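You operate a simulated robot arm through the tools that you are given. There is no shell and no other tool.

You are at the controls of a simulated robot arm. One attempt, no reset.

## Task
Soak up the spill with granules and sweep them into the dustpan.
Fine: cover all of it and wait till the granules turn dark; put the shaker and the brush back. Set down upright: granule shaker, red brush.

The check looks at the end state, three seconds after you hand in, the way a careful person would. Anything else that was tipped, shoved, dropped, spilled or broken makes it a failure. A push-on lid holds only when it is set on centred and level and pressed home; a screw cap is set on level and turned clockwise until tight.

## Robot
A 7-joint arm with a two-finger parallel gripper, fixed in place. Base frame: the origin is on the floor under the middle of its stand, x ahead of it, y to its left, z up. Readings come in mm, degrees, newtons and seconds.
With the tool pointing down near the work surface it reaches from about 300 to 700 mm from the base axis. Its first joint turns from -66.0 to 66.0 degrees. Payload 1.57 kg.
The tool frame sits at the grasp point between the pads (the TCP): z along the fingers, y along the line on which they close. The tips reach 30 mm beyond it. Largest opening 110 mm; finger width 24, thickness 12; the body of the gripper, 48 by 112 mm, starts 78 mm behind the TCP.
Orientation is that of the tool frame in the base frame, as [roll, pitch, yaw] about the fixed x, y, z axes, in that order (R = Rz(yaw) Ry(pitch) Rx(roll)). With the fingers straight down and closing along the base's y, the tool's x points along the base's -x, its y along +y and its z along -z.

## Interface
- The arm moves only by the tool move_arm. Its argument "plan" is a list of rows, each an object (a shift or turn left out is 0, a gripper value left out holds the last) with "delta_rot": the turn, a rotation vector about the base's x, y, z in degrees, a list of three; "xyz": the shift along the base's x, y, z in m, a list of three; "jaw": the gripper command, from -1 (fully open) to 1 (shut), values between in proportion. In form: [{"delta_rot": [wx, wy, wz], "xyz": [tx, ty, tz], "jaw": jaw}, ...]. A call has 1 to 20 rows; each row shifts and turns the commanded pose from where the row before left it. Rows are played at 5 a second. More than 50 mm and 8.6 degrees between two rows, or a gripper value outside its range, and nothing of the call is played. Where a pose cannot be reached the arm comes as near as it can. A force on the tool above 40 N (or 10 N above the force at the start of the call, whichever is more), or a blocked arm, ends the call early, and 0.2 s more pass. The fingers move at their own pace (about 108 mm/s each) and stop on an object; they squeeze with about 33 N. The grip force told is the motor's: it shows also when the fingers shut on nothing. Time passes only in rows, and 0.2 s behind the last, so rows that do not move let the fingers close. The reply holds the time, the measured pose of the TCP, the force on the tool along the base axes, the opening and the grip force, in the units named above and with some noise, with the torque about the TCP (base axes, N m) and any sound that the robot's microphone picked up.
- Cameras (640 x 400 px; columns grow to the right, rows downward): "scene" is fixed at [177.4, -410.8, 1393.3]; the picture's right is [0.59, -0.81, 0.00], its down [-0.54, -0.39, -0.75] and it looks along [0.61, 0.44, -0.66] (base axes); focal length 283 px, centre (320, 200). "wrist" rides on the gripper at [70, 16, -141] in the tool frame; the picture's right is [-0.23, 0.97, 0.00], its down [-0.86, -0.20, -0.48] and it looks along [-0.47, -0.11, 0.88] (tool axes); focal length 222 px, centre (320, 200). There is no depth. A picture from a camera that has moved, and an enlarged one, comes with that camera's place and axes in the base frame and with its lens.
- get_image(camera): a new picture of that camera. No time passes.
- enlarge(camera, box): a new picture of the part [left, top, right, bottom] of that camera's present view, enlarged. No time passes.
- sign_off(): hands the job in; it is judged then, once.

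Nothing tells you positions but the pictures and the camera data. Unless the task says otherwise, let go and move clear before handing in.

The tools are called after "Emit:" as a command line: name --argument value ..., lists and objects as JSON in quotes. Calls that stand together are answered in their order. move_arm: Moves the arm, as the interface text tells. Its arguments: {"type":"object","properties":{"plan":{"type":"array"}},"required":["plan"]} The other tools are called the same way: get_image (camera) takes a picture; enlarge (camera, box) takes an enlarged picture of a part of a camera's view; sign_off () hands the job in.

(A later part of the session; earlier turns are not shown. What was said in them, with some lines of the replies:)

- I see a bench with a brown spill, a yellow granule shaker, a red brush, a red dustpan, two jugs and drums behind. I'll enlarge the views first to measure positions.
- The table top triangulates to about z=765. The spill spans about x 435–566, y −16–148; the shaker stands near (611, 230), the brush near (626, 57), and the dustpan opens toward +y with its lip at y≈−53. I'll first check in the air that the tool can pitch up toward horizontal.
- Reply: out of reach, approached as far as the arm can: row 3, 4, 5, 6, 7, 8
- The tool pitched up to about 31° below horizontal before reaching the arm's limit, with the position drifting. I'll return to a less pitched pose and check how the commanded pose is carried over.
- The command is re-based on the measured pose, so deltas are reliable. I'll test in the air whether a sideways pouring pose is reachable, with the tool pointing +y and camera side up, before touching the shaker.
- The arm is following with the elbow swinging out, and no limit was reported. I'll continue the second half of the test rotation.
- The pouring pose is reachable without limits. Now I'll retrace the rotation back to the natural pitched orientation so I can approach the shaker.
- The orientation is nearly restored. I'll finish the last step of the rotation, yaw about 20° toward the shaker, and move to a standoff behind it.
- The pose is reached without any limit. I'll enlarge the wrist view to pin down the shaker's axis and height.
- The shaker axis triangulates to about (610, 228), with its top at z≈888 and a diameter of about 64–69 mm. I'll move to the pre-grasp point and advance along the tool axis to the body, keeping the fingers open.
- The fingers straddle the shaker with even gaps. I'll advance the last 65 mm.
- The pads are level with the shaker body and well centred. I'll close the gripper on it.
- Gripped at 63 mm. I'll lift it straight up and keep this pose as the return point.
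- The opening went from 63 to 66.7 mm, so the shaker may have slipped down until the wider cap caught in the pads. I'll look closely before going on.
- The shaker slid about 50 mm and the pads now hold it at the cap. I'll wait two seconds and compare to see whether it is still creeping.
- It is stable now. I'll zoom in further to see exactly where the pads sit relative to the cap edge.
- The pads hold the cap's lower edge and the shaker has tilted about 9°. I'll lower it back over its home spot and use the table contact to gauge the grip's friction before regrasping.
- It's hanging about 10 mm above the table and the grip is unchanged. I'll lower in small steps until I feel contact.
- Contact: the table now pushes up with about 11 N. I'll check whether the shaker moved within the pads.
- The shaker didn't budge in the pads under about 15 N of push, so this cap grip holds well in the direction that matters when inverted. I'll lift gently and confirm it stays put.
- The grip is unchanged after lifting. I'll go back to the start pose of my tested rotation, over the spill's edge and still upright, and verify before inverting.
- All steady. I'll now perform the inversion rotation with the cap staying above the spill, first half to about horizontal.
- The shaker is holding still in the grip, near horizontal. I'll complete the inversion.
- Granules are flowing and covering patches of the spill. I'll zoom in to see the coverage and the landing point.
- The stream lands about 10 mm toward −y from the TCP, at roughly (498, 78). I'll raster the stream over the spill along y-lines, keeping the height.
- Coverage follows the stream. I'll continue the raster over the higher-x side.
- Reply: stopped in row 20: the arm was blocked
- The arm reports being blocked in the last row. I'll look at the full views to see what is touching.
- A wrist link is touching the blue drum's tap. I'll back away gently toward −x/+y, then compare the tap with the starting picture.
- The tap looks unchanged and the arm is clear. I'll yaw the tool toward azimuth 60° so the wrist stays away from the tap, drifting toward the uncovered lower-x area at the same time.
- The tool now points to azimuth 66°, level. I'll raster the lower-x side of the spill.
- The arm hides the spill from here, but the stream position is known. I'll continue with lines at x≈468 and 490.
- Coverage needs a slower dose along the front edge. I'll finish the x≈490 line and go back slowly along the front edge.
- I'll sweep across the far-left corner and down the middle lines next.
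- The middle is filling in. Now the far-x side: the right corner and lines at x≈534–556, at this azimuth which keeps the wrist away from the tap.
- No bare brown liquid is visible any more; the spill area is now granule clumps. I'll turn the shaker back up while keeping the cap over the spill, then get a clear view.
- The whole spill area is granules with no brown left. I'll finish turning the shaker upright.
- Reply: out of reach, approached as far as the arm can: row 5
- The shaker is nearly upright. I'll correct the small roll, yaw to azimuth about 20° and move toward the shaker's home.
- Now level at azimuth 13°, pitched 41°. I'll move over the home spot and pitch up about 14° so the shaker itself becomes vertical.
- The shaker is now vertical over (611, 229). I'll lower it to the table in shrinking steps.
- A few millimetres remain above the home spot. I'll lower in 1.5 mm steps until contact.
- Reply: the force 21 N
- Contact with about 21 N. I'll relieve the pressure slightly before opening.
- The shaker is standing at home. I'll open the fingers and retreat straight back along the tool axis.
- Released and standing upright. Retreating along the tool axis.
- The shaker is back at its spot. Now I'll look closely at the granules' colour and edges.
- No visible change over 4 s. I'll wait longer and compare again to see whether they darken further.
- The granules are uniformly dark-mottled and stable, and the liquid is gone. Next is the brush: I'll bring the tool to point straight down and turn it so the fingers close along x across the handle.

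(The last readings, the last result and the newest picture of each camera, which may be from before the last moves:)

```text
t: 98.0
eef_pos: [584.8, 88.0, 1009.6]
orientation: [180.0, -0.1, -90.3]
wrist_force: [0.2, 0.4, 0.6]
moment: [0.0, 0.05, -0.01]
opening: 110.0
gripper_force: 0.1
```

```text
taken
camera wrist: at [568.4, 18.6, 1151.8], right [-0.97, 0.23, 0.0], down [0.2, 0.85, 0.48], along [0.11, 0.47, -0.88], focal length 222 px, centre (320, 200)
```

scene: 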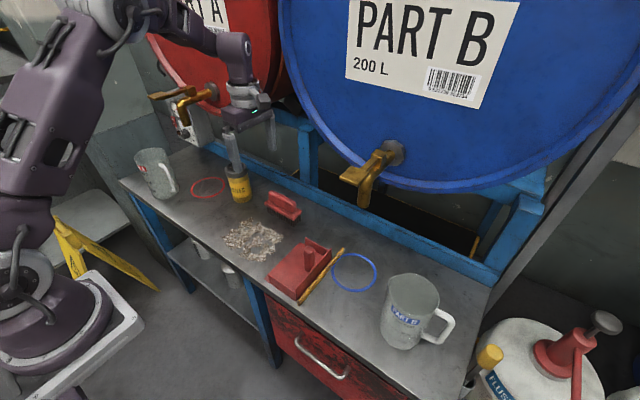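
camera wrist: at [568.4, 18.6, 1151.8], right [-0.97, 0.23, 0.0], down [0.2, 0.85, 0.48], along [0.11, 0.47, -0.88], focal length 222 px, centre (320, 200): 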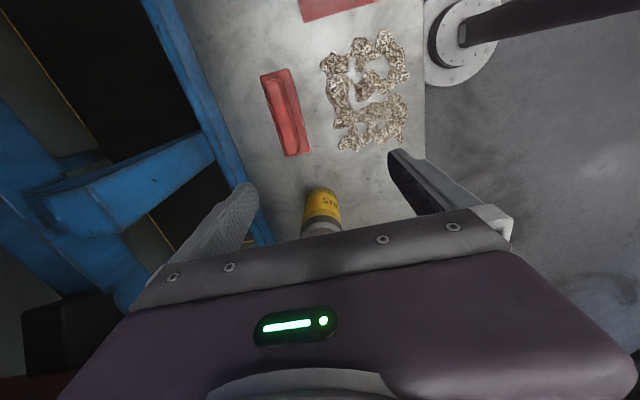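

I have a clear overhead view. I'll enlarge the brush in both cameras to locate its handle precisely.

Emit:
enlarge --camera "wrist" --box '[240, 50, 340, 170]'

Emit:
enlarge --camera "scene" --box '[255, 180, 310, 230]'

Emit:
enlarge --camera "wrist" --box '[290, 0, 420, 160]'

```text
3.33 times, centred on (290, 110) of wrist
camera zoom: at [568.4, 18.6, 1151.8], right [-0.97, 0.23, 0.0], down [0.2, 0.85, 0.48], along [0.11, 0.47, -0.88], focal length 740 px, centre (420, 500)
```

zoom: 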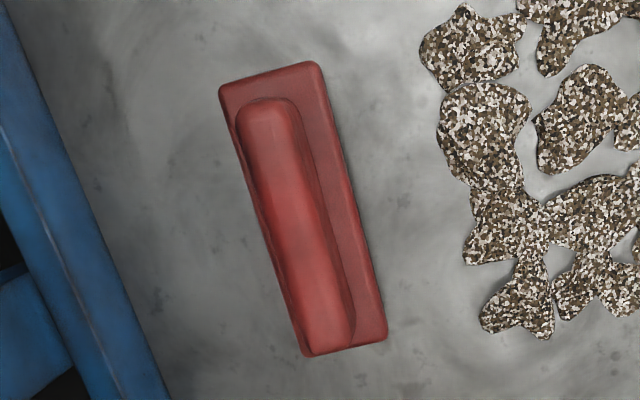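

```text
8.00 times, centred on (282, 205) of scene
camera zoom: at [177.4, -410.8, 1393.3], right [0.59, -0.81, 0.0], down [-0.54, -0.39, -0.75], along [0.61, 0.44, -0.66], focal length 2267 px, centre (620, 160)
```

zoom: 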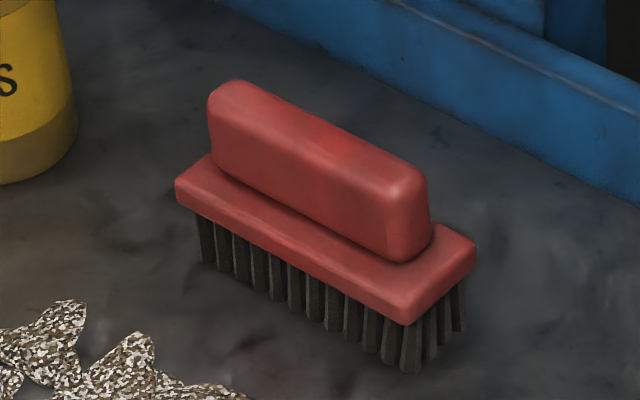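

```text
2.50 times, centred on (355, 80) of wrist
camera zoom: at [568.4, 18.6, 1151.8], right [-0.97, 0.23, 0.0], down [0.2, 0.85, 0.48], along [0.11, 0.47, -0.88], focal length 555 px, centre (232, 500)
```

zoom: 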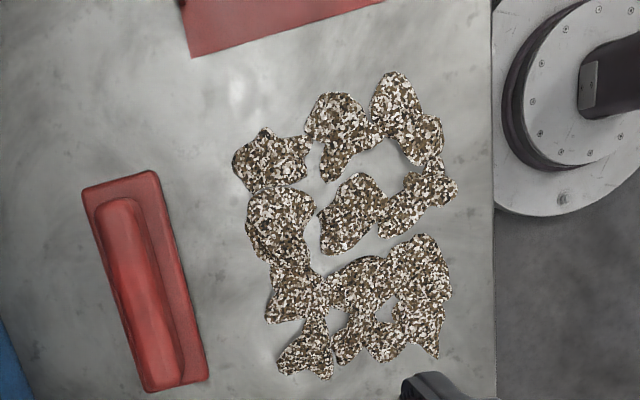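

The brush handle runs along y, centred near (626, 54), with its top at z≈850 and the block top at about 806. I'll go above it and descend partway.

Emit:
move_arm --plan '[{"xyz": [0.014, -0.011, -0.01]}, {"xyz": [0.014, -0.011, -0.02]}, {"xyz": [0.0132, -0.0115, -0.03]}, {"xyz": [0, 0, -0.03]}, {"xyz": [0, 0, -0.02]}, {}, {}]'

Emit:
get_image --camera "wrist"

Emit:
enlarge --camera "scene" --box '[225, 140, 345, 230]'

```text
t: 99.6
eef_pos: [626.4, 54.2, 899.7]
orientation: [179.9, 0.0, -90.4]
wrist_force: [0.0, -0.5, -0.6]
moment: [-0.01, 0.0, 0.0]
opening: 110.3
gripper_force: 0.1
```

```text
taken
camera wrist: at [609.5, -14.7, 1041.7], right [-0.97, 0.23, 0.0], down [0.2, 0.85, 0.48], along [0.11, 0.47, -0.88], focal length 222 px, centre (320, 200)
```

wrist: 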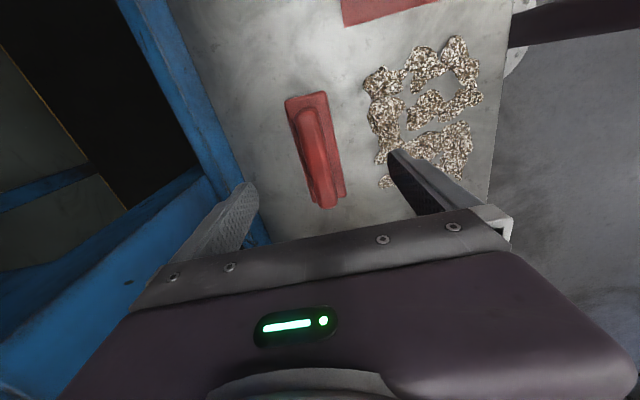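

```text
4.44 times, centred on (285, 185) of scene
camera zoom: at [177.4, -410.8, 1393.3], right [0.59, -0.81, 0.0], down [-0.54, -0.39, -0.75], along [0.61, 0.44, -0.66], focal length 1259 px, centre (476, 267)
```

zoom: 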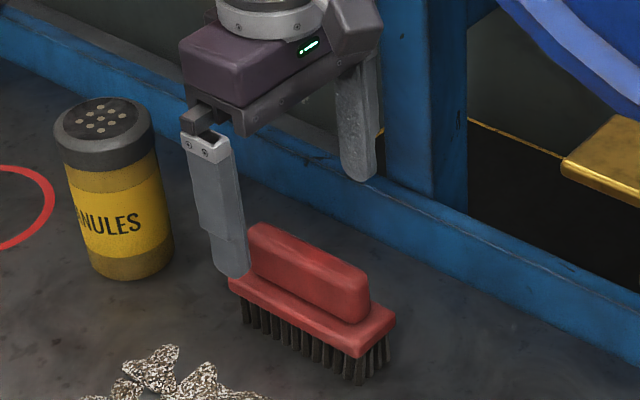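

The fingers straddle the handle with good margins, including to the blue rail. I'll descend to the handle.

Emit:
move_arm --plan '[{"xyz": [0, 0, -0.02]}, {"xyz": [0, 0, -0.02]}, {"xyz": [0, 0, -0.01]}, {"xyz": [0, 0, -0.004]}, {}, {}]'

Emit:
get_image --camera "wrist"

Emit:
enlarge --camera "scene" --box '[225, 150, 345, 240]'

```text
t: 101.0
eef_pos: [626.9, 54.3, 846.2]
orientation: [180.0, -0.1, -90.3]
wrist_force: [-0.4, 0.4, 0.2]
moment: [-0.02, 0.03, 0.01]
opening: 110.1
gripper_force: 0.1
```

```text
taken
camera wrist: at [609.8, -14.7, 987.6], right [-0.97, 0.23, 0.0], down [0.2, 0.85, 0.48], along [0.11, 0.47, -0.88], focal length 222 px, centre (320, 200)
```

wrist: 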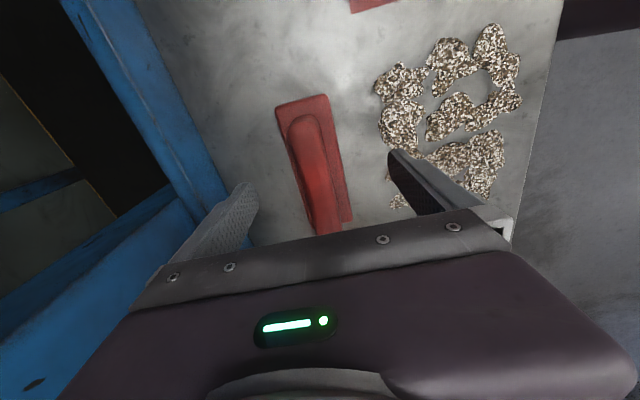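

```text
4.44 times, centred on (285, 195) of scene
camera zoom: at [177.4, -410.8, 1393.3], right [0.59, -0.81, 0.0], down [-0.54, -0.39, -0.75], along [0.61, 0.44, -0.66], focal length 1259 px, centre (476, 222)
```

zoom: 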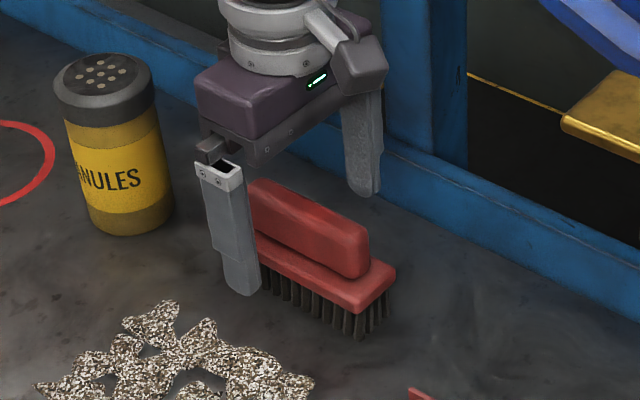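

Good alignment. I'll go 3 mm lower and close on the handle.

Emit:
move_arm --plan '[{"xyz": [-0.001, 0, -0.003]}, {"jaw": -0.2}, {"jaw": 0.2}, {"jaw": 0.5}, {"jaw": 1}, {"jaw": 1}, {"jaw": 1}, {"jaw": 1}]'

Emit:
get_image --camera "wrist"

Emit:
enlarge --camera "scene" --box '[225, 150, 345, 240]'

```text
t: 102.8
eef_pos: [624.3, 53.4, 841.5]
orientation: [-180.0, -0.1, -90.4]
wrist_force: [-0.5, -0.5, 0.0]
moment: [-0.02, 0.05, 0.01]
opening: 21.3
gripper_force: 33.0
```

```text
taken
camera wrist: at [608.7, -14.7, 984.7], right [-0.97, 0.23, 0.0], down [0.2, 0.85, 0.48], along [0.11, 0.47, -0.88], focal length 222 px, centre (320, 200)
```

wrist: 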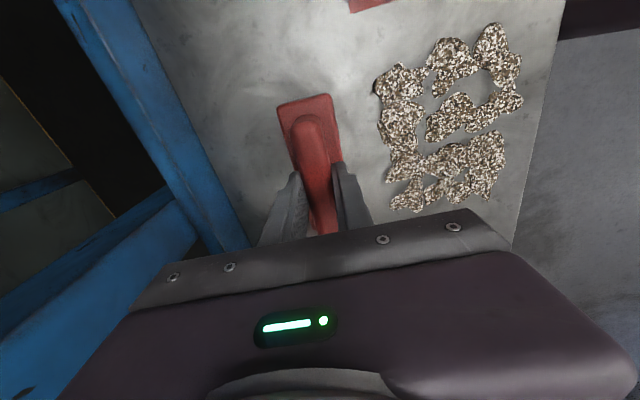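

```text
4.44 times, centred on (285, 195) of scene
camera zoom: at [177.4, -410.8, 1393.3], right [0.59, -0.81, 0.0], down [-0.54, -0.39, -0.75], along [0.61, 0.44, -0.66], focal length 1259 px, centre (476, 222)
```

zoom: 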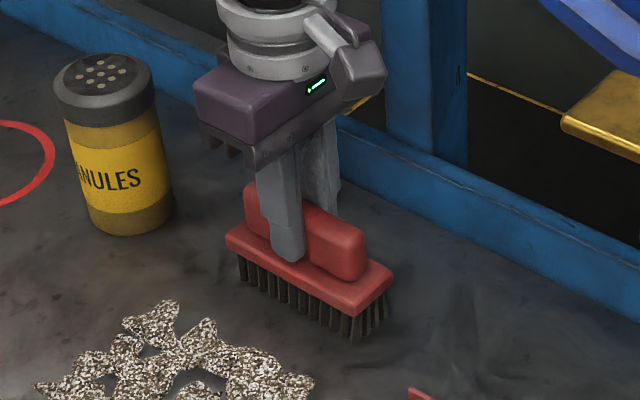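

Gripped at 21 mm. I'll lift gently and check that it does not slip.

Emit:
move_arm --plan '[{"xyz": [0, 0, 0.005]}, {"xyz": [0, 0, 0.01]}, {"xyz": [0, 0, 0.015]}, {"xyz": [0, 0, 0.02]}, {"xyz": [0, 0, 0.03]}, {"xyz": [0, 0, 0.03]}, {}, {}]'

Emit:
get_image --camera "wrist"

Emit:
enlarge --camera "scene" --box '[225, 130, 345, 220]'

```text
t: 104.6
eef_pos: [624.8, 54.0, 951.1]
orientation: [180.0, 0.1, -90.4]
wrist_force: [-0.4, 0.4, -1.0]
moment: [0.02, -0.01, 0.02]
opening: 21.5
gripper_force: 33.2
```

```text
taken
camera wrist: at [608.2, -14.9, 1094.1], right [-0.97, 0.23, 0.0], down [0.2, 0.85, 0.48], along [0.11, 0.47, -0.88], focal length 222 px, centre (320, 200)
```

wrist: 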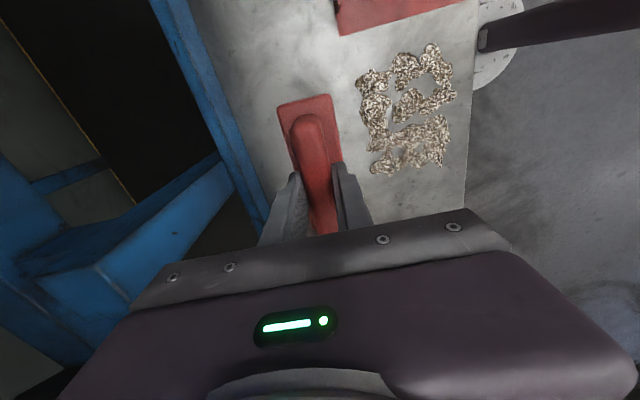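

```text
4.44 times, centred on (285, 175) of scene
camera zoom: at [177.5, -410.8, 1393.3], right [0.59, -0.81, 0.0], down [-0.54, -0.39, -0.75], along [0.61, 0.44, -0.66], focal length 1259 px, centre (476, 311)
```

zoom: 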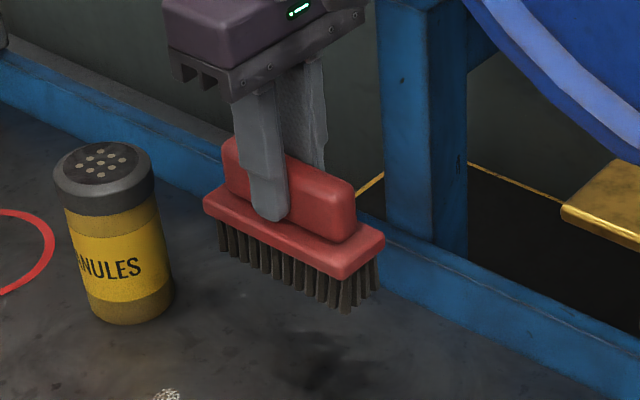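

The brush is held firmly without slip. I'll rotate it 90° so its long side spans x and move it behind the granules (high y), staying above the shaker's height.

Emit:
move_arm --plan '[{"xyz": [-0.012, 0, 0.03]}, {"delta_rot": [0, 0, -8.14], "xyz": [-0.0115, 0.0116, 0]}, {"delta_rot": [0, 0, -8.14], "xyz": [-0.0115, 0.0116, 0]}, {"delta_rot": [0, 0, -8.14], "xyz": [-0.0115, 0.0116, 0]}, {"delta_rot": [0, 0, -8.14], "xyz": [-0.0115, 0.0116, 0]}, {"delta_rot": [0, 0, -8.14], "xyz": [-0.0115, 0.0116, 0]}, {"delta_rot": [0, 0, -8.14], "xyz": [-0.0115, 0.0116, 0]}, {"delta_rot": [0, 0, -8.14], "xyz": [-0.0115, 0.0116, 0]}, {"delta_rot": [0, 0, -8.14], "xyz": [-0.0115, 0.0116, 0]}, {"delta_rot": [0, 0, -8.14], "xyz": [-0.0115, 0.0116, 0]}, {"delta_rot": [0, 0, -8.14], "xyz": [-0.0115, 0.0116, 0]}, {"delta_rot": [0, 0, -8.14], "xyz": [-0.0075, 0.012, 0]}, {}]'

Emit:
get_image --camera "wrist"

Emit:
get_image --camera "scene"

```text
t: 107.4
eef_pos: [489.0, 182.8, 982.1]
orientation: [-180.0, 0.1, -180.0]
wrist_force: [1.0, 0.3, -0.6]
moment: [0.01, 0.01, 0.01]
opening: 21.1
gripper_force: 32.6
```

```text
taken
camera wrist: at [420.6, 198.8, 1124.6], right [0.23, 0.97, 0.0], down [0.85, -0.2, 0.48], along [0.47, -0.11, -0.88], focal length 222 px, centre (320, 200)
```

wrist: 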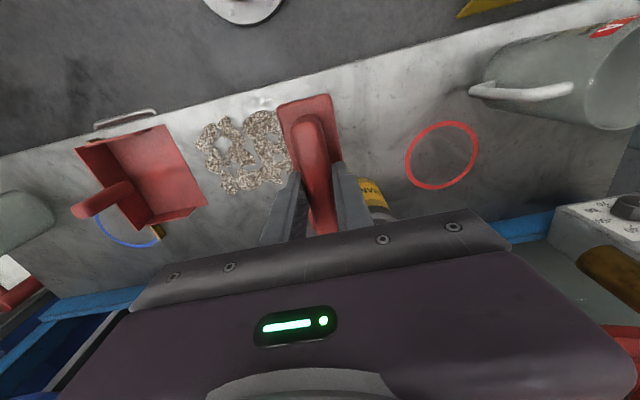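

```text
taken
```

scene: 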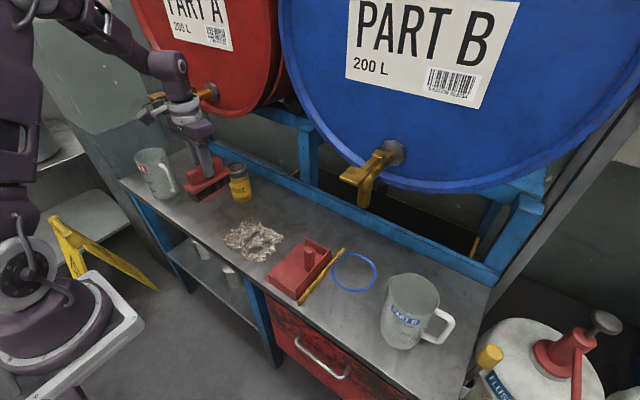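

The view confirms the layout: brush behind the granules, dustpan mouth facing it. I'll lower the brush to the table.

Emit:
move_arm --plan '[{"xyz": [0, 0.002, -0.04]}, {"xyz": [0, 0, -0.04]}, {"xyz": [0, 0, -0.03]}, {"xyz": [0, 0, -0.02]}, {"xyz": [0, 0, -0.007]}, {"xyz": [0, 0, -0.002]}, {}]'

Emit:
get_image --camera "scene"

Emit:
enlarge --camera "scene" --box '[160, 150, 300, 250]'

```text
t: 109.0
eef_pos: [489.7, 184.1, 842.9]
orientation: [179.9, 0.0, -179.9]
wrist_force: [1.0, -0.4, -0.6]
moment: [0.01, 0.01, 0.0]
opening: 21.2
gripper_force: 32.7
```

```text
taken
```

scene: 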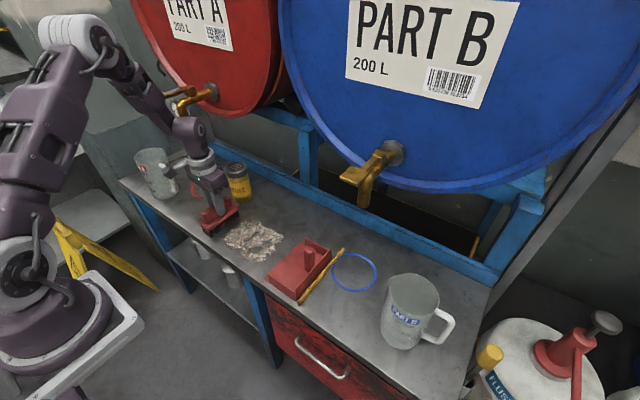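

```text
4.00 times, centred on (230, 200) of scene
camera zoom: at [177.5, -410.8, 1393.3], right [0.59, -0.81, 0.0], down [-0.54, -0.39, -0.75], along [0.61, 0.44, -0.66], focal length 1133 px, centre (680, 200)
```

zoom: 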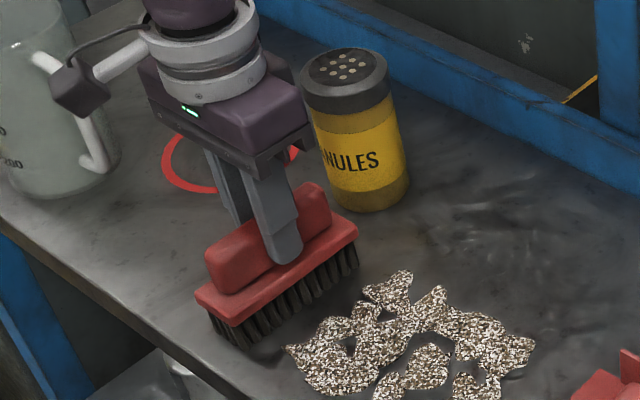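

Just above contact. I'll touch down gently to find the sweeping height.

Emit:
move_arm --plan '[{"xyz": [0, 0, -0.001]}, {"xyz": [0, 0, -0.001]}, {}]'

```text
t: 109.8
eef_pos: [490.1, 184.2, 841.6]
orientation: [180.0, 0.1, -179.9]
wrist_force: [-5.4, -0.9, 29.1]
moment: [-0.07, 0.12, 0.01]
opening: 21.3
gripper_force: 32.6
```

Contact is stiff (29 N). I'll ease up slightly before sweeping.

Emit:
move_arm --plan '[{"xyz": [0, 0, 0.0007]}, {}]'

```text
t: 110.4
eef_pos: [491.0, 184.8, 842.5]
orientation: [-180.0, 0.1, -179.9]
wrist_force: [-0.5, -1.4, 19.0]
moment: [-0.07, -0.41, -0.04]
opening: 21.3
gripper_force: 33.1
```

Emit:
move_arm --plan '[{"xyz": [0, 0, 0.0007]}, {}]'

```text
t: 111.0
eef_pos: [489.8, 184.3, 842.2]
orientation: [180.0, -0.1, -180.0]
wrist_force: [0.3, -0.2, 0.3]
moment: [0.05, -0.19, -0.02]
opening: 21.4
gripper_force: 32.5
```

Now essentially zero force at the table surface. I'll sweep 80 mm toward the dustpan as a trial and look.

Emit:
move_arm --plan '[{"xyz": [0, -0.01, 0]}, {"xyz": [0, -0.01, 0]}, {"xyz": [0, -0.01, 0]}, {"xyz": [0, -0.01, 0]}, {"xyz": [0, -0.01, 0]}, {"xyz": [0, -0.01, 0]}, {"xyz": [0, -0.01, 0]}, {"xyz": [0, -0.01, 0]}]'

Emit:
enlarge --camera "scene" --box '[190, 170, 330, 290]'

Emit:
get_image --camera "wrist"

```text
t: 112.8
eef_pos: [489.3, 105.3, 843.7]
orientation: [179.9, -0.1, -180.0]
wrist_force: [-0.3, -0.7, -1.8]
moment: [-0.02, 0.0, 0.02]
opening: 21.2
gripper_force: 32.9
```

```text
3.33 times, centred on (260, 230) of scene
camera zoom: at [177.5, -410.7, 1393.3], right [0.59, -0.81, 0.0], down [-0.54, -0.39, -0.75], along [0.61, 0.44, -0.66], focal length 944 px, centre (520, 100)
```

zoom: 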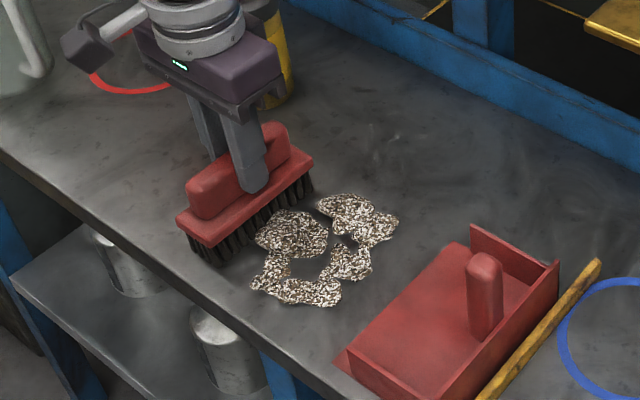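

```text
taken
camera wrist: at [420.7, 121.0, 985.0], right [0.23, 0.97, 0.0], down [0.86, -0.2, 0.48], along [0.47, -0.11, -0.88], focal length 222 px, centre (320, 200)
```

wrist: 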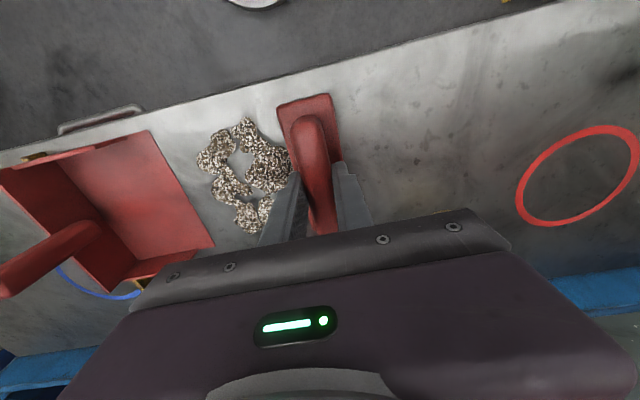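

The brush pushes the granules cleanly. I'll continue this pass up to just before the dustpan lip, easing toward x≈497 to fit between the pan's walls.

Emit:
move_arm --plan '[{"xyz": [0, -0.01, -0.0005]}, {"xyz": [0, -0.01, 0]}, {"xyz": [0, -0.01, 0]}, {"xyz": [0, -0.01, 0]}, {"xyz": [0, -0.01, 0]}, {"xyz": [0.001, -0.01, 0]}, {"xyz": [0.001, -0.01, 0]}, {"xyz": [0.001, -0.01, 0]}, {"xyz": [0.001, -0.01, 0]}, {"xyz": [0.001, -0.01, 0]}, {"xyz": [0.001, -0.01, 0]}, {"xyz": [0.001, -0.01, 0]}]'

Emit:
enlarge --camera "scene" --box '[190, 180, 350, 310]'

Emit:
get_image --camera "wrist"

```text
t: 115.4
eef_pos: [497.1, -14.4, 843.4]
orientation: [179.9, 0.0, -179.9]
wrist_force: [-0.2, 1.4, 3.1]
moment: [0.08, -0.2, 0.08]
opening: 21.4
gripper_force: 32.7
```

```text
3.08 times, centred on (270, 245) of scene
camera zoom: at [177.4, -410.7, 1393.3], right [0.59, -0.81, 0.0], down [-0.54, -0.39, -0.75], along [0.61, 0.44, -0.66], focal length 872 px, centre (474, 62)
```

zoom: 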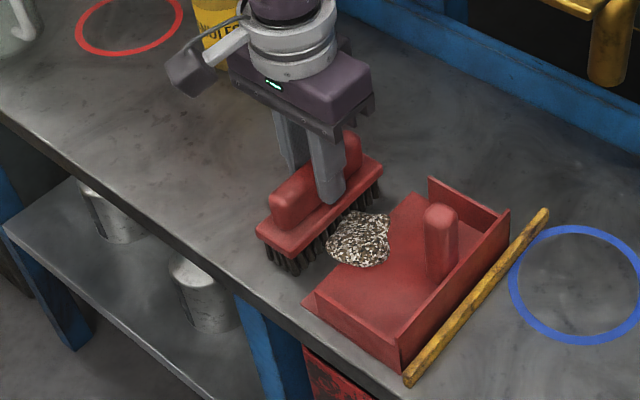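

```text
taken
camera wrist: at [428.3, 1.5, 984.4], right [0.23, 0.97, 0.0], down [0.86, -0.2, 0.48], along [0.47, -0.11, -0.88], focal length 222 px, centre (320, 200)
```

wrist: 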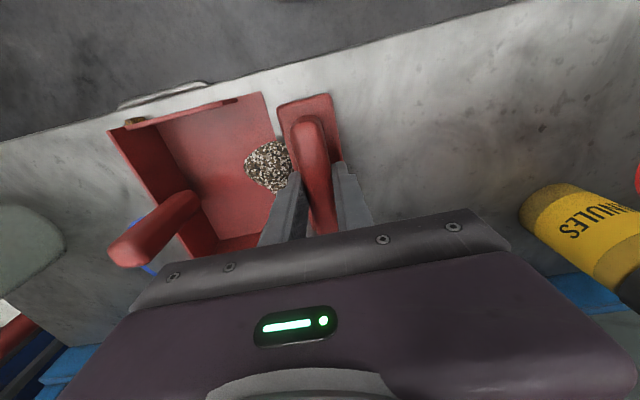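

All the granules have gathered into one pile at the pan mouth with none left behind. I'll push on over the lip, raising the brush by about 3 mm to clear it.

Emit:
move_arm --plan '[{"xyz": [0.001, -0.008, 0]}, {"xyz": [0.001, -0.005, 0.001]}, {"xyz": [0, -0.005, 0.001]}, {"xyz": [0, -0.005, 0.001]}, {"xyz": [0, -0.008, 0]}, {"xyz": [0, -0.008, 0]}, {}]'

Emit:
enlarge --camera "scene" --box '[190, 180, 350, 310]'

Emit:
get_image --camera "wrist"

```text
t: 117.0
eef_pos: [499.1, -55.1, 844.7]
orientation: [-180.0, 0.0, -179.9]
wrist_force: [0.5, 0.3, -1.7]
moment: [0.01, 0.01, 0.0]
opening: 21.2
gripper_force: 32.7
```

```text
3.08 times, centred on (270, 245) of scene
camera zoom: at [177.5, -410.8, 1393.3], right [0.59, -0.81, 0.0], down [-0.54, -0.39, -0.75], along [0.61, 0.44, -0.66], focal length 872 px, centre (474, 62)
```

zoom: 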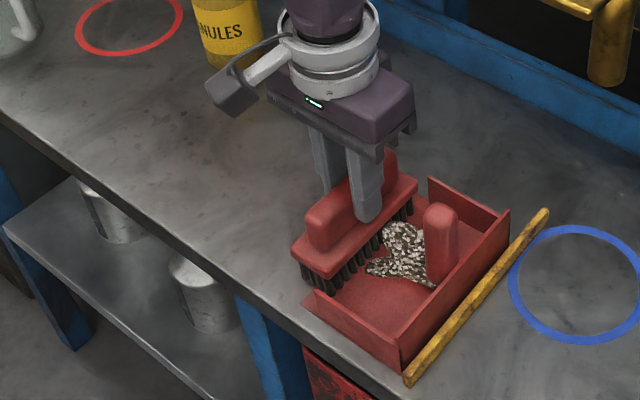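

```text
taken
camera wrist: at [429.9, -38.0, 987.0], right [0.23, 0.97, 0.0], down [0.86, -0.2, 0.48], along [0.47, -0.11, -0.88], focal length 222 px, centre (320, 200)
```

wrist: 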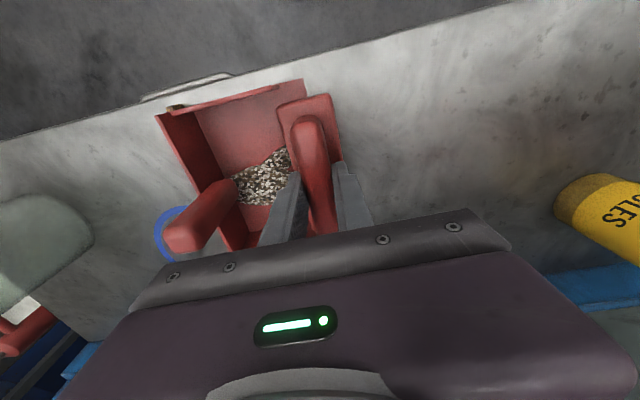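

The pile is moving into the pan. I'll push about 22 mm further, stopping short of the pan's upright handle.

Emit:
move_arm --plan '[{"xyz": [0, -0.006, 0]}, {"xyz": [0, -0.006, 0]}, {"xyz": [0, -0.006, 0]}, {"xyz": [0, -0.004, 0]}, {}]'

Emit:
enlarge --camera "scene" --box '[190, 180, 350, 310]'

Emit:
get_image --camera "wrist"

```text
t: 118.2
eef_pos: [500.0, -76.5, 845.4]
orientation: [180.0, 0.0, -179.9]
wrist_force: [-0.7, 0.2, -1.0]
moment: [0.02, -0.02, -0.02]
opening: 21.3
gripper_force: 32.8
```

```text
3.08 times, centred on (270, 245) of scene
camera zoom: at [177.5, -410.8, 1393.3], right [0.59, -0.81, 0.0], down [-0.54, -0.39, -0.75], along [0.61, 0.44, -0.66], focal length 872 px, centre (474, 62)
```

zoom: 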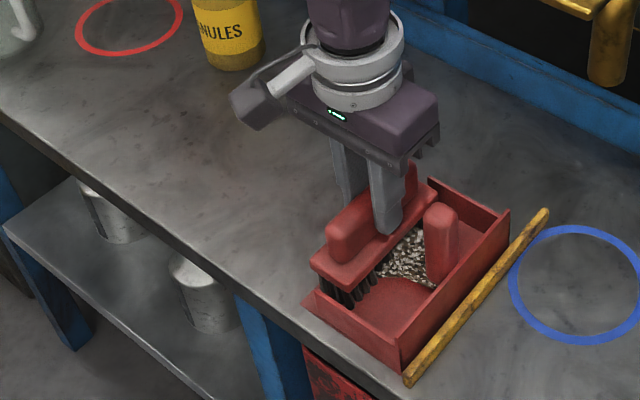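

```text
taken
camera wrist: at [430.1, -60.0, 987.7], right [0.23, 0.97, 0.0], down [0.86, -0.2, 0.48], along [0.47, -0.11, -0.88], focal length 222 px, centre (320, 200)
```

wrist: 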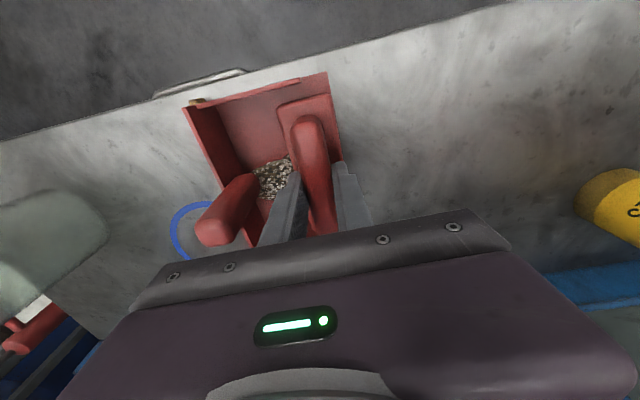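

The granules sit inside the pan between brush and handle. I'll lift the brush straight up and inspect.

Emit:
move_arm --plan '[{"xyz": [0, 0, 0.01]}, {"xyz": [0, 0, 0.03]}, {"xyz": [0, 0, 0.04]}, {"xyz": [0, 0.02, 0.04]}, {"xyz": [0, 0.04, 0.02]}, {"xyz": [0, 0.04, 0]}, {"xyz": [0, 0.04, 0]}, {"xyz": [0, 0.03, 0]}, {}]'

Emit:
enlarge --camera "scene" --box '[210, 190, 350, 310]'

Emit:
get_image --camera "wrist"

Emit:
get_image --camera "scene"

```text
t: 120.2
eef_pos: [500.3, 93.6, 984.7]
orientation: [179.9, 0.1, -179.9]
wrist_force: [-0.2, -0.6, -0.9]
moment: [0.01, 0.02, 0.04]
opening: 21.5
gripper_force: 33.0
```

```text
3.33 times, centred on (280, 250) of scene
camera zoom: at [177.5, -410.7, 1393.3], right [0.59, -0.81, 0.0], down [-0.54, -0.39, -0.75], along [0.61, 0.44, -0.66], focal length 944 px, centre (453, 33)
```

zoom: 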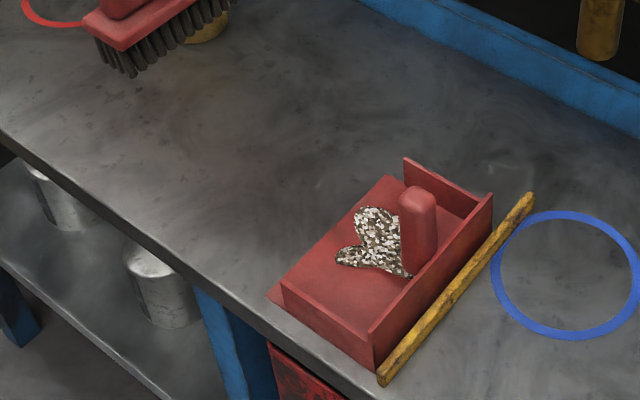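

```text
taken
camera wrist: at [430.9, 110.4, 1127.4], right [0.23, 0.97, 0.0], down [0.86, -0.2, 0.48], along [0.47, -0.11, -0.88], focal length 222 px, centre (320, 200)
```

wrist: 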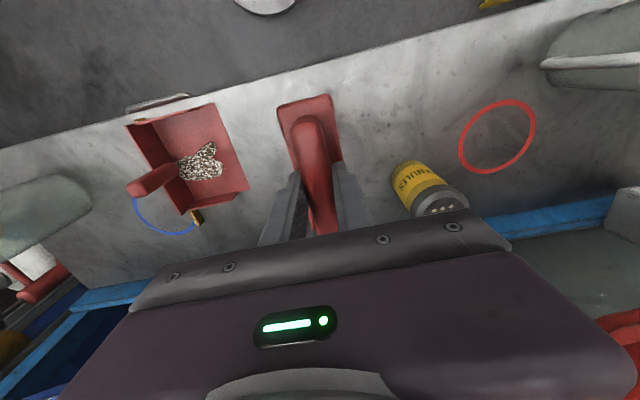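

```text
taken
```

scene: 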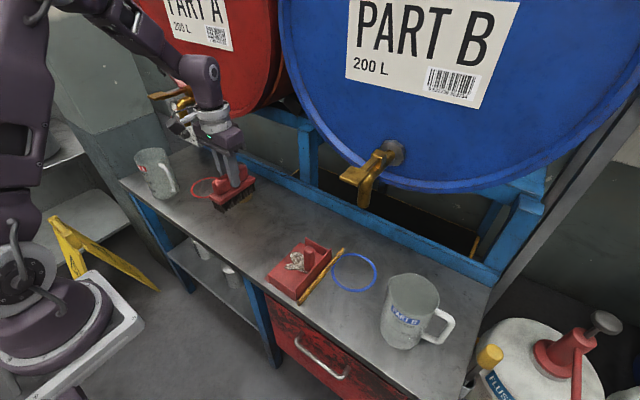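

Every granule is in the pan and the bench surface looks clean; the pan hasn't moved. I'll check the swept area in close-up, then take the brush home.

Emit:
enlarge --camera "scene" --box '[200, 195, 300, 270]'

Emit:
enlarge --camera "wrist" --box '[110, 80, 290, 220]'

Emit:
move_arm --plan '[{"delta_rot": [0, 0, 8.14], "xyz": [0.0114, -0.0036, 0]}, {"delta_rot": [0, 0, 8.14], "xyz": [0.0114, -0.0036, 0]}, {"delta_rot": [0, 0, 8.14], "xyz": [0.0114, -0.0036, 0]}, {"delta_rot": [0, 0, 8.14], "xyz": [0.0114, -0.0036, 0]}, {"delta_rot": [0, 0, 8.14], "xyz": [0.0114, -0.0036, 0]}, {"delta_rot": [0, 0, 8.14], "xyz": [0.0114, -0.0036, 0]}, {"delta_rot": [0, 0, 8.14], "xyz": [0.0114, -0.0036, 0]}, {"delta_rot": [0, 0, 8.14], "xyz": [0.0114, -0.0036, 0]}, {"delta_rot": [0, 0, 8.14], "xyz": [0.0114, -0.0036, 0]}, {"delta_rot": [0, 0, 8.14], "xyz": [0.0114, -0.0036, 0]}, {"delta_rot": [0, 0, 8.14], "xyz": [0.0114, -0.0036, 0]}, {}, {}]'

Emit:
get_image --camera "wrist"

```text
5.33 times, centred on (250, 232) of scene
camera zoom: at [177.5, -410.7, 1393.3], right [0.59, -0.81, 0.0], down [-0.54, -0.39, -0.75], along [0.61, 0.44, -0.66], focal length 1511 px, centre (693, 27)
```

zoom: 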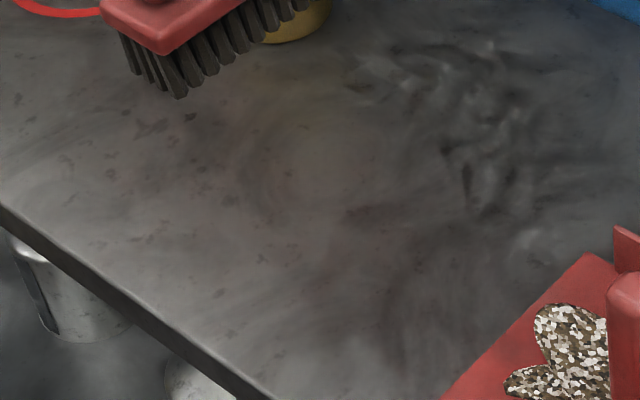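

```text
2.86 times, centred on (200, 150) of wrist
camera zoom: at [430.9, 110.4, 1127.4], right [0.23, 0.97, 0.0], down [0.86, -0.2, 0.48], along [0.47, -0.11, -0.88], focal length 635 px, centre (663, 343)
```

zoom: 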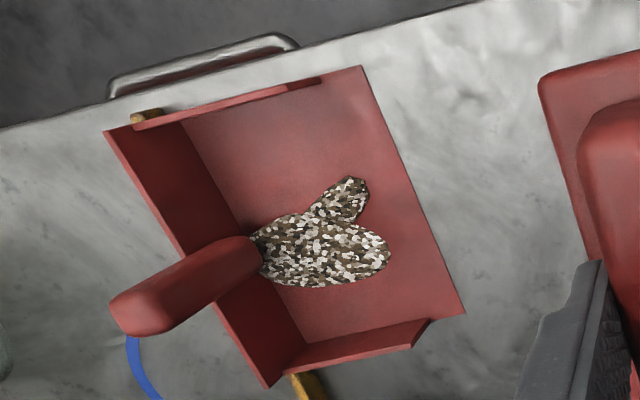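

```text
t: 123.0
eef_pos: [623.6, 54.5, 985.6]
orientation: [180.0, 0.0, -90.3]
wrist_force: [-0.5, -0.4, -1.4]
moment: [-0.05, 0.0, -0.02]
opening: 21.2
gripper_force: 33.0
```

```text
taken
camera wrist: at [608.3, -15.0, 1127.4], right [-0.97, 0.23, 0.0], down [0.2, 0.85, 0.48], along [0.11, 0.47, -0.88], focal length 222 px, centre (320, 200)
```

wrist: 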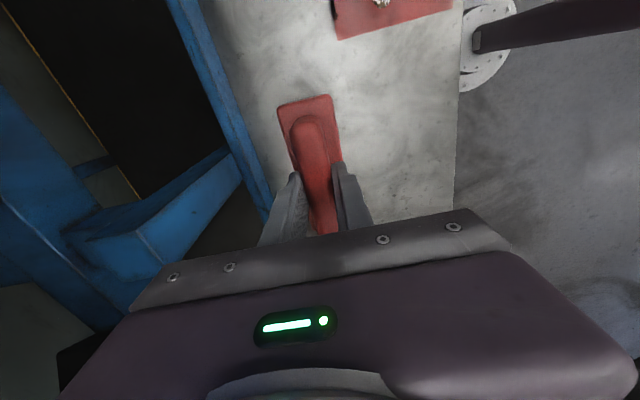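

The bench is clean and the pile is well inside the pan. I'll lower the brush onto its home spot.

Emit:
move_arm --plan '[{"xyz": [0.001, 0, -0.04]}, {"xyz": [0.0005, 0, -0.04]}, {"xyz": [0, 0, -0.035]}, {"xyz": [0, 0, -0.02]}, {"xyz": [0, 0, -0.005]}, {"xyz": [0, 0, -0.0015]}, {}]'

Emit:
enlarge --camera "scene" --box '[225, 150, 345, 240]'

```text
t: 124.6
eef_pos: [625.9, 55.0, 843.2]
orientation: [179.9, 0.0, -90.3]
wrist_force: [-0.8, 0.1, -1.9]
moment: [-0.01, 0.01, 0.01]
opening: 21.4
gripper_force: 33.2
```

```text
4.44 times, centred on (285, 195) of scene
camera zoom: at [177.5, -410.8, 1393.3], right [0.59, -0.81, 0.0], down [-0.54, -0.39, -0.75], along [0.61, 0.44, -0.66], focal length 1259 px, centre (476, 222)
```

zoom: 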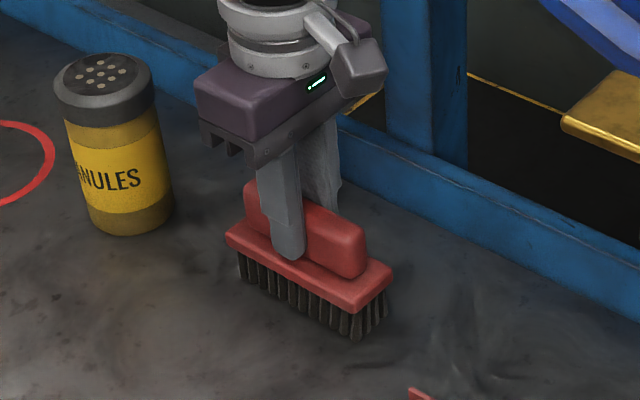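

The brush is exactly where I picked it up, a hair above the table. I'll touch down and release.

Emit:
move_arm --plan '[{"xyz": [0, 0, -0.0008]}, {}]'

```text
t: 125.2
eef_pos: [625.7, 55.6, 842.7]
orientation: [179.9, -0.1, -90.4]
wrist_force: [0.7, 0.2, -0.4]
moment: [0.01, 0.02, 0.0]
opening: 21.3
gripper_force: 32.5
```

Emit:
move_arm --plan '[{"xyz": [0, 0, -0.0006]}, {}]'

```text
t: 125.8
eef_pos: [626.2, 53.8, 841.7]
orientation: [180.0, 0.0, -90.4]
wrist_force: [-0.4, 0.3, 2.2]
moment: [0.15, 0.05, 0.02]
opening: 21.2
gripper_force: 33.1
```

Light contact (about 2–3 N). I'll open the fingers gradually, then rise straight up.

Emit:
move_arm --plan '[{"jaw": 0.5}, {"jaw": 0.2}, {"jaw": -0.3}, {"jaw": -0.6}, {}]'

Emit:
enlarge --camera "scene" --box '[225, 150, 345, 240]'

Emit:
get_image --camera "wrist"

```text
t: 127.0
eef_pos: [627.8, 54.6, 842.1]
orientation: [-179.9, 0.0, -90.4]
wrist_force: [0.2, -0.1, 0.5]
moment: [0.01, 0.01, 0.01]
opening: 88.1
gripper_force: 0.1
```

```text
4.44 times, centred on (285, 195) of scene
camera zoom: at [177.4, -410.8, 1393.3], right [0.59, -0.81, 0.0], down [-0.54, -0.39, -0.75], along [0.61, 0.44, -0.66], focal length 1259 px, centre (476, 222)
```

zoom: 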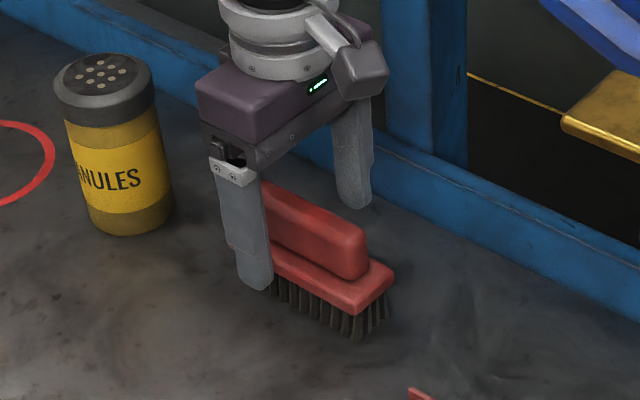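

```text
taken
camera wrist: at [609.9, -15.0, 984.3], right [-0.97, 0.23, 0.0], down [0.2, 0.85, 0.48], along [0.11, 0.47, -0.88], focal length 222 px, centre (320, 200)
```

wrist: 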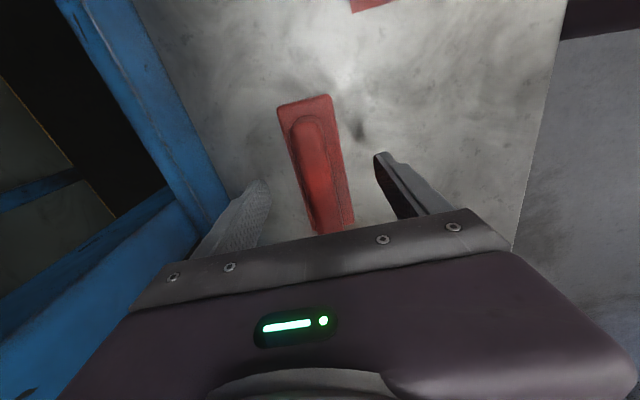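

The brush stands freely on its bristles. I'll rise straight up and move clear toward the robot.

Emit:
move_arm --plan '[{"xyz": [0, 0, 0.015]}, {"xyz": [0, 0, 0.03]}, {"xyz": [0, 0, 0.04]}, {"xyz": [0, 0, 0.045]}, {"xyz": [0, 0, 0.045]}, {"xyz": [-0.03, 0, 0.03]}, {"xyz": [-0.04, 0.01, 0.02]}, {"xyz": [-0.04, 0.015, 0]}, {"xyz": [-0.04, 0.015, 0]}, {"xyz": [-0.03, 0.015, 0]}, {}]'

Emit:
get_image --camera "scene"

Emit:
enlarge --camera "scene" --box '[200, 150, 360, 310]'

Emit:
get_image --camera "wrist"

```text
t: 129.4
eef_pos: [445.9, 109.1, 1067.4]
orientation: [-180.0, 0.0, -90.3]
wrist_force: [0.7, -0.3, -0.1]
moment: [0.02, -0.02, 0.01]
opening: 87.9
gripper_force: 0.0
```

```text
taken
```

scene: 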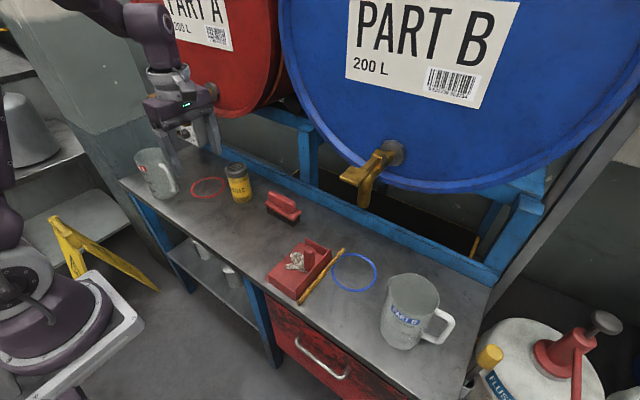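

```text
2.50 times, centred on (280, 230) of scene
camera zoom: at [177.4, -410.8, 1393.3], right [0.59, -0.81, 0.0], down [-0.54, -0.39, -0.75], along [0.61, 0.44, -0.66], focal length 708 px, centre (420, 125)
```

zoom: 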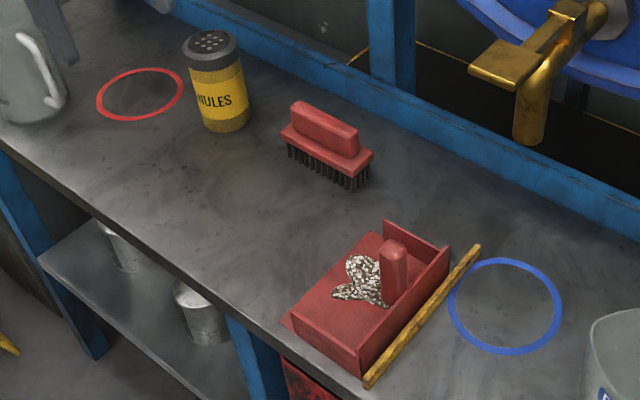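

```text
taken
camera wrist: at [428.5, 39.9, 1210.1], right [-0.97, 0.23, 0.0], down [0.21, 0.85, 0.48], along [0.11, 0.47, -0.88], focal length 222 px, centre (320, 200)
```

wrist: 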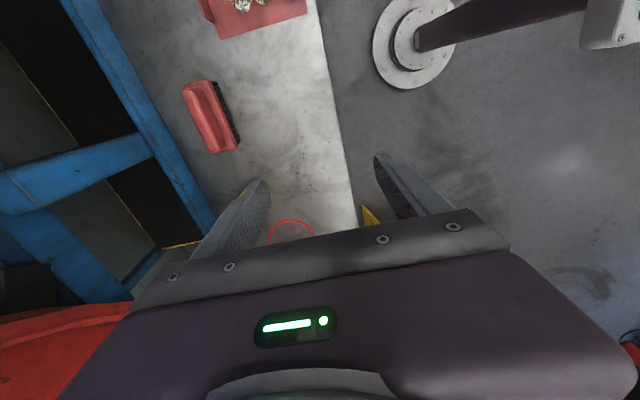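

The bench is clean, with all the darkened granules inside the dustpan and the pan where it was. The shaker and brush are upright at their original spots, and the taps and jugs match the first picture. The arm is clear, so I'm handing in.

Emit:
sign_off

```text
The job is handed in.
```

The spill is soaked up, the granules are all in the dustpan, and I've handed the job in. The result of the check hasn't come back.

- **Spill:** I covered it until no brown liquid was left and the granules had turned a darker, mottled brown. I then waited about 30 seconds before sweeping, with no further change. They never went fully dark.
- **Sweeping:** One pass pushed everything into a single pile inside the pan. Close-ups of the bench showed nothing left behind, and the pan hadn't moved.
- **Shaker and brush:** Both are back upright within a few millimetres of where they started. The shaker's label is turned slightly compared with the start.

Two things happened along the way:

- **Shaker slip:** It slid about 50 mm in the grip on the first lift, until the fingers held it by the cap. It held from there, and nothing fell.
- **Tap contact:** While pouring, a wrist link touched the blue drum's tap and blocked the arm. I backed off straight away. The tap handle looks the same as in the first picture, and I saw no drips.
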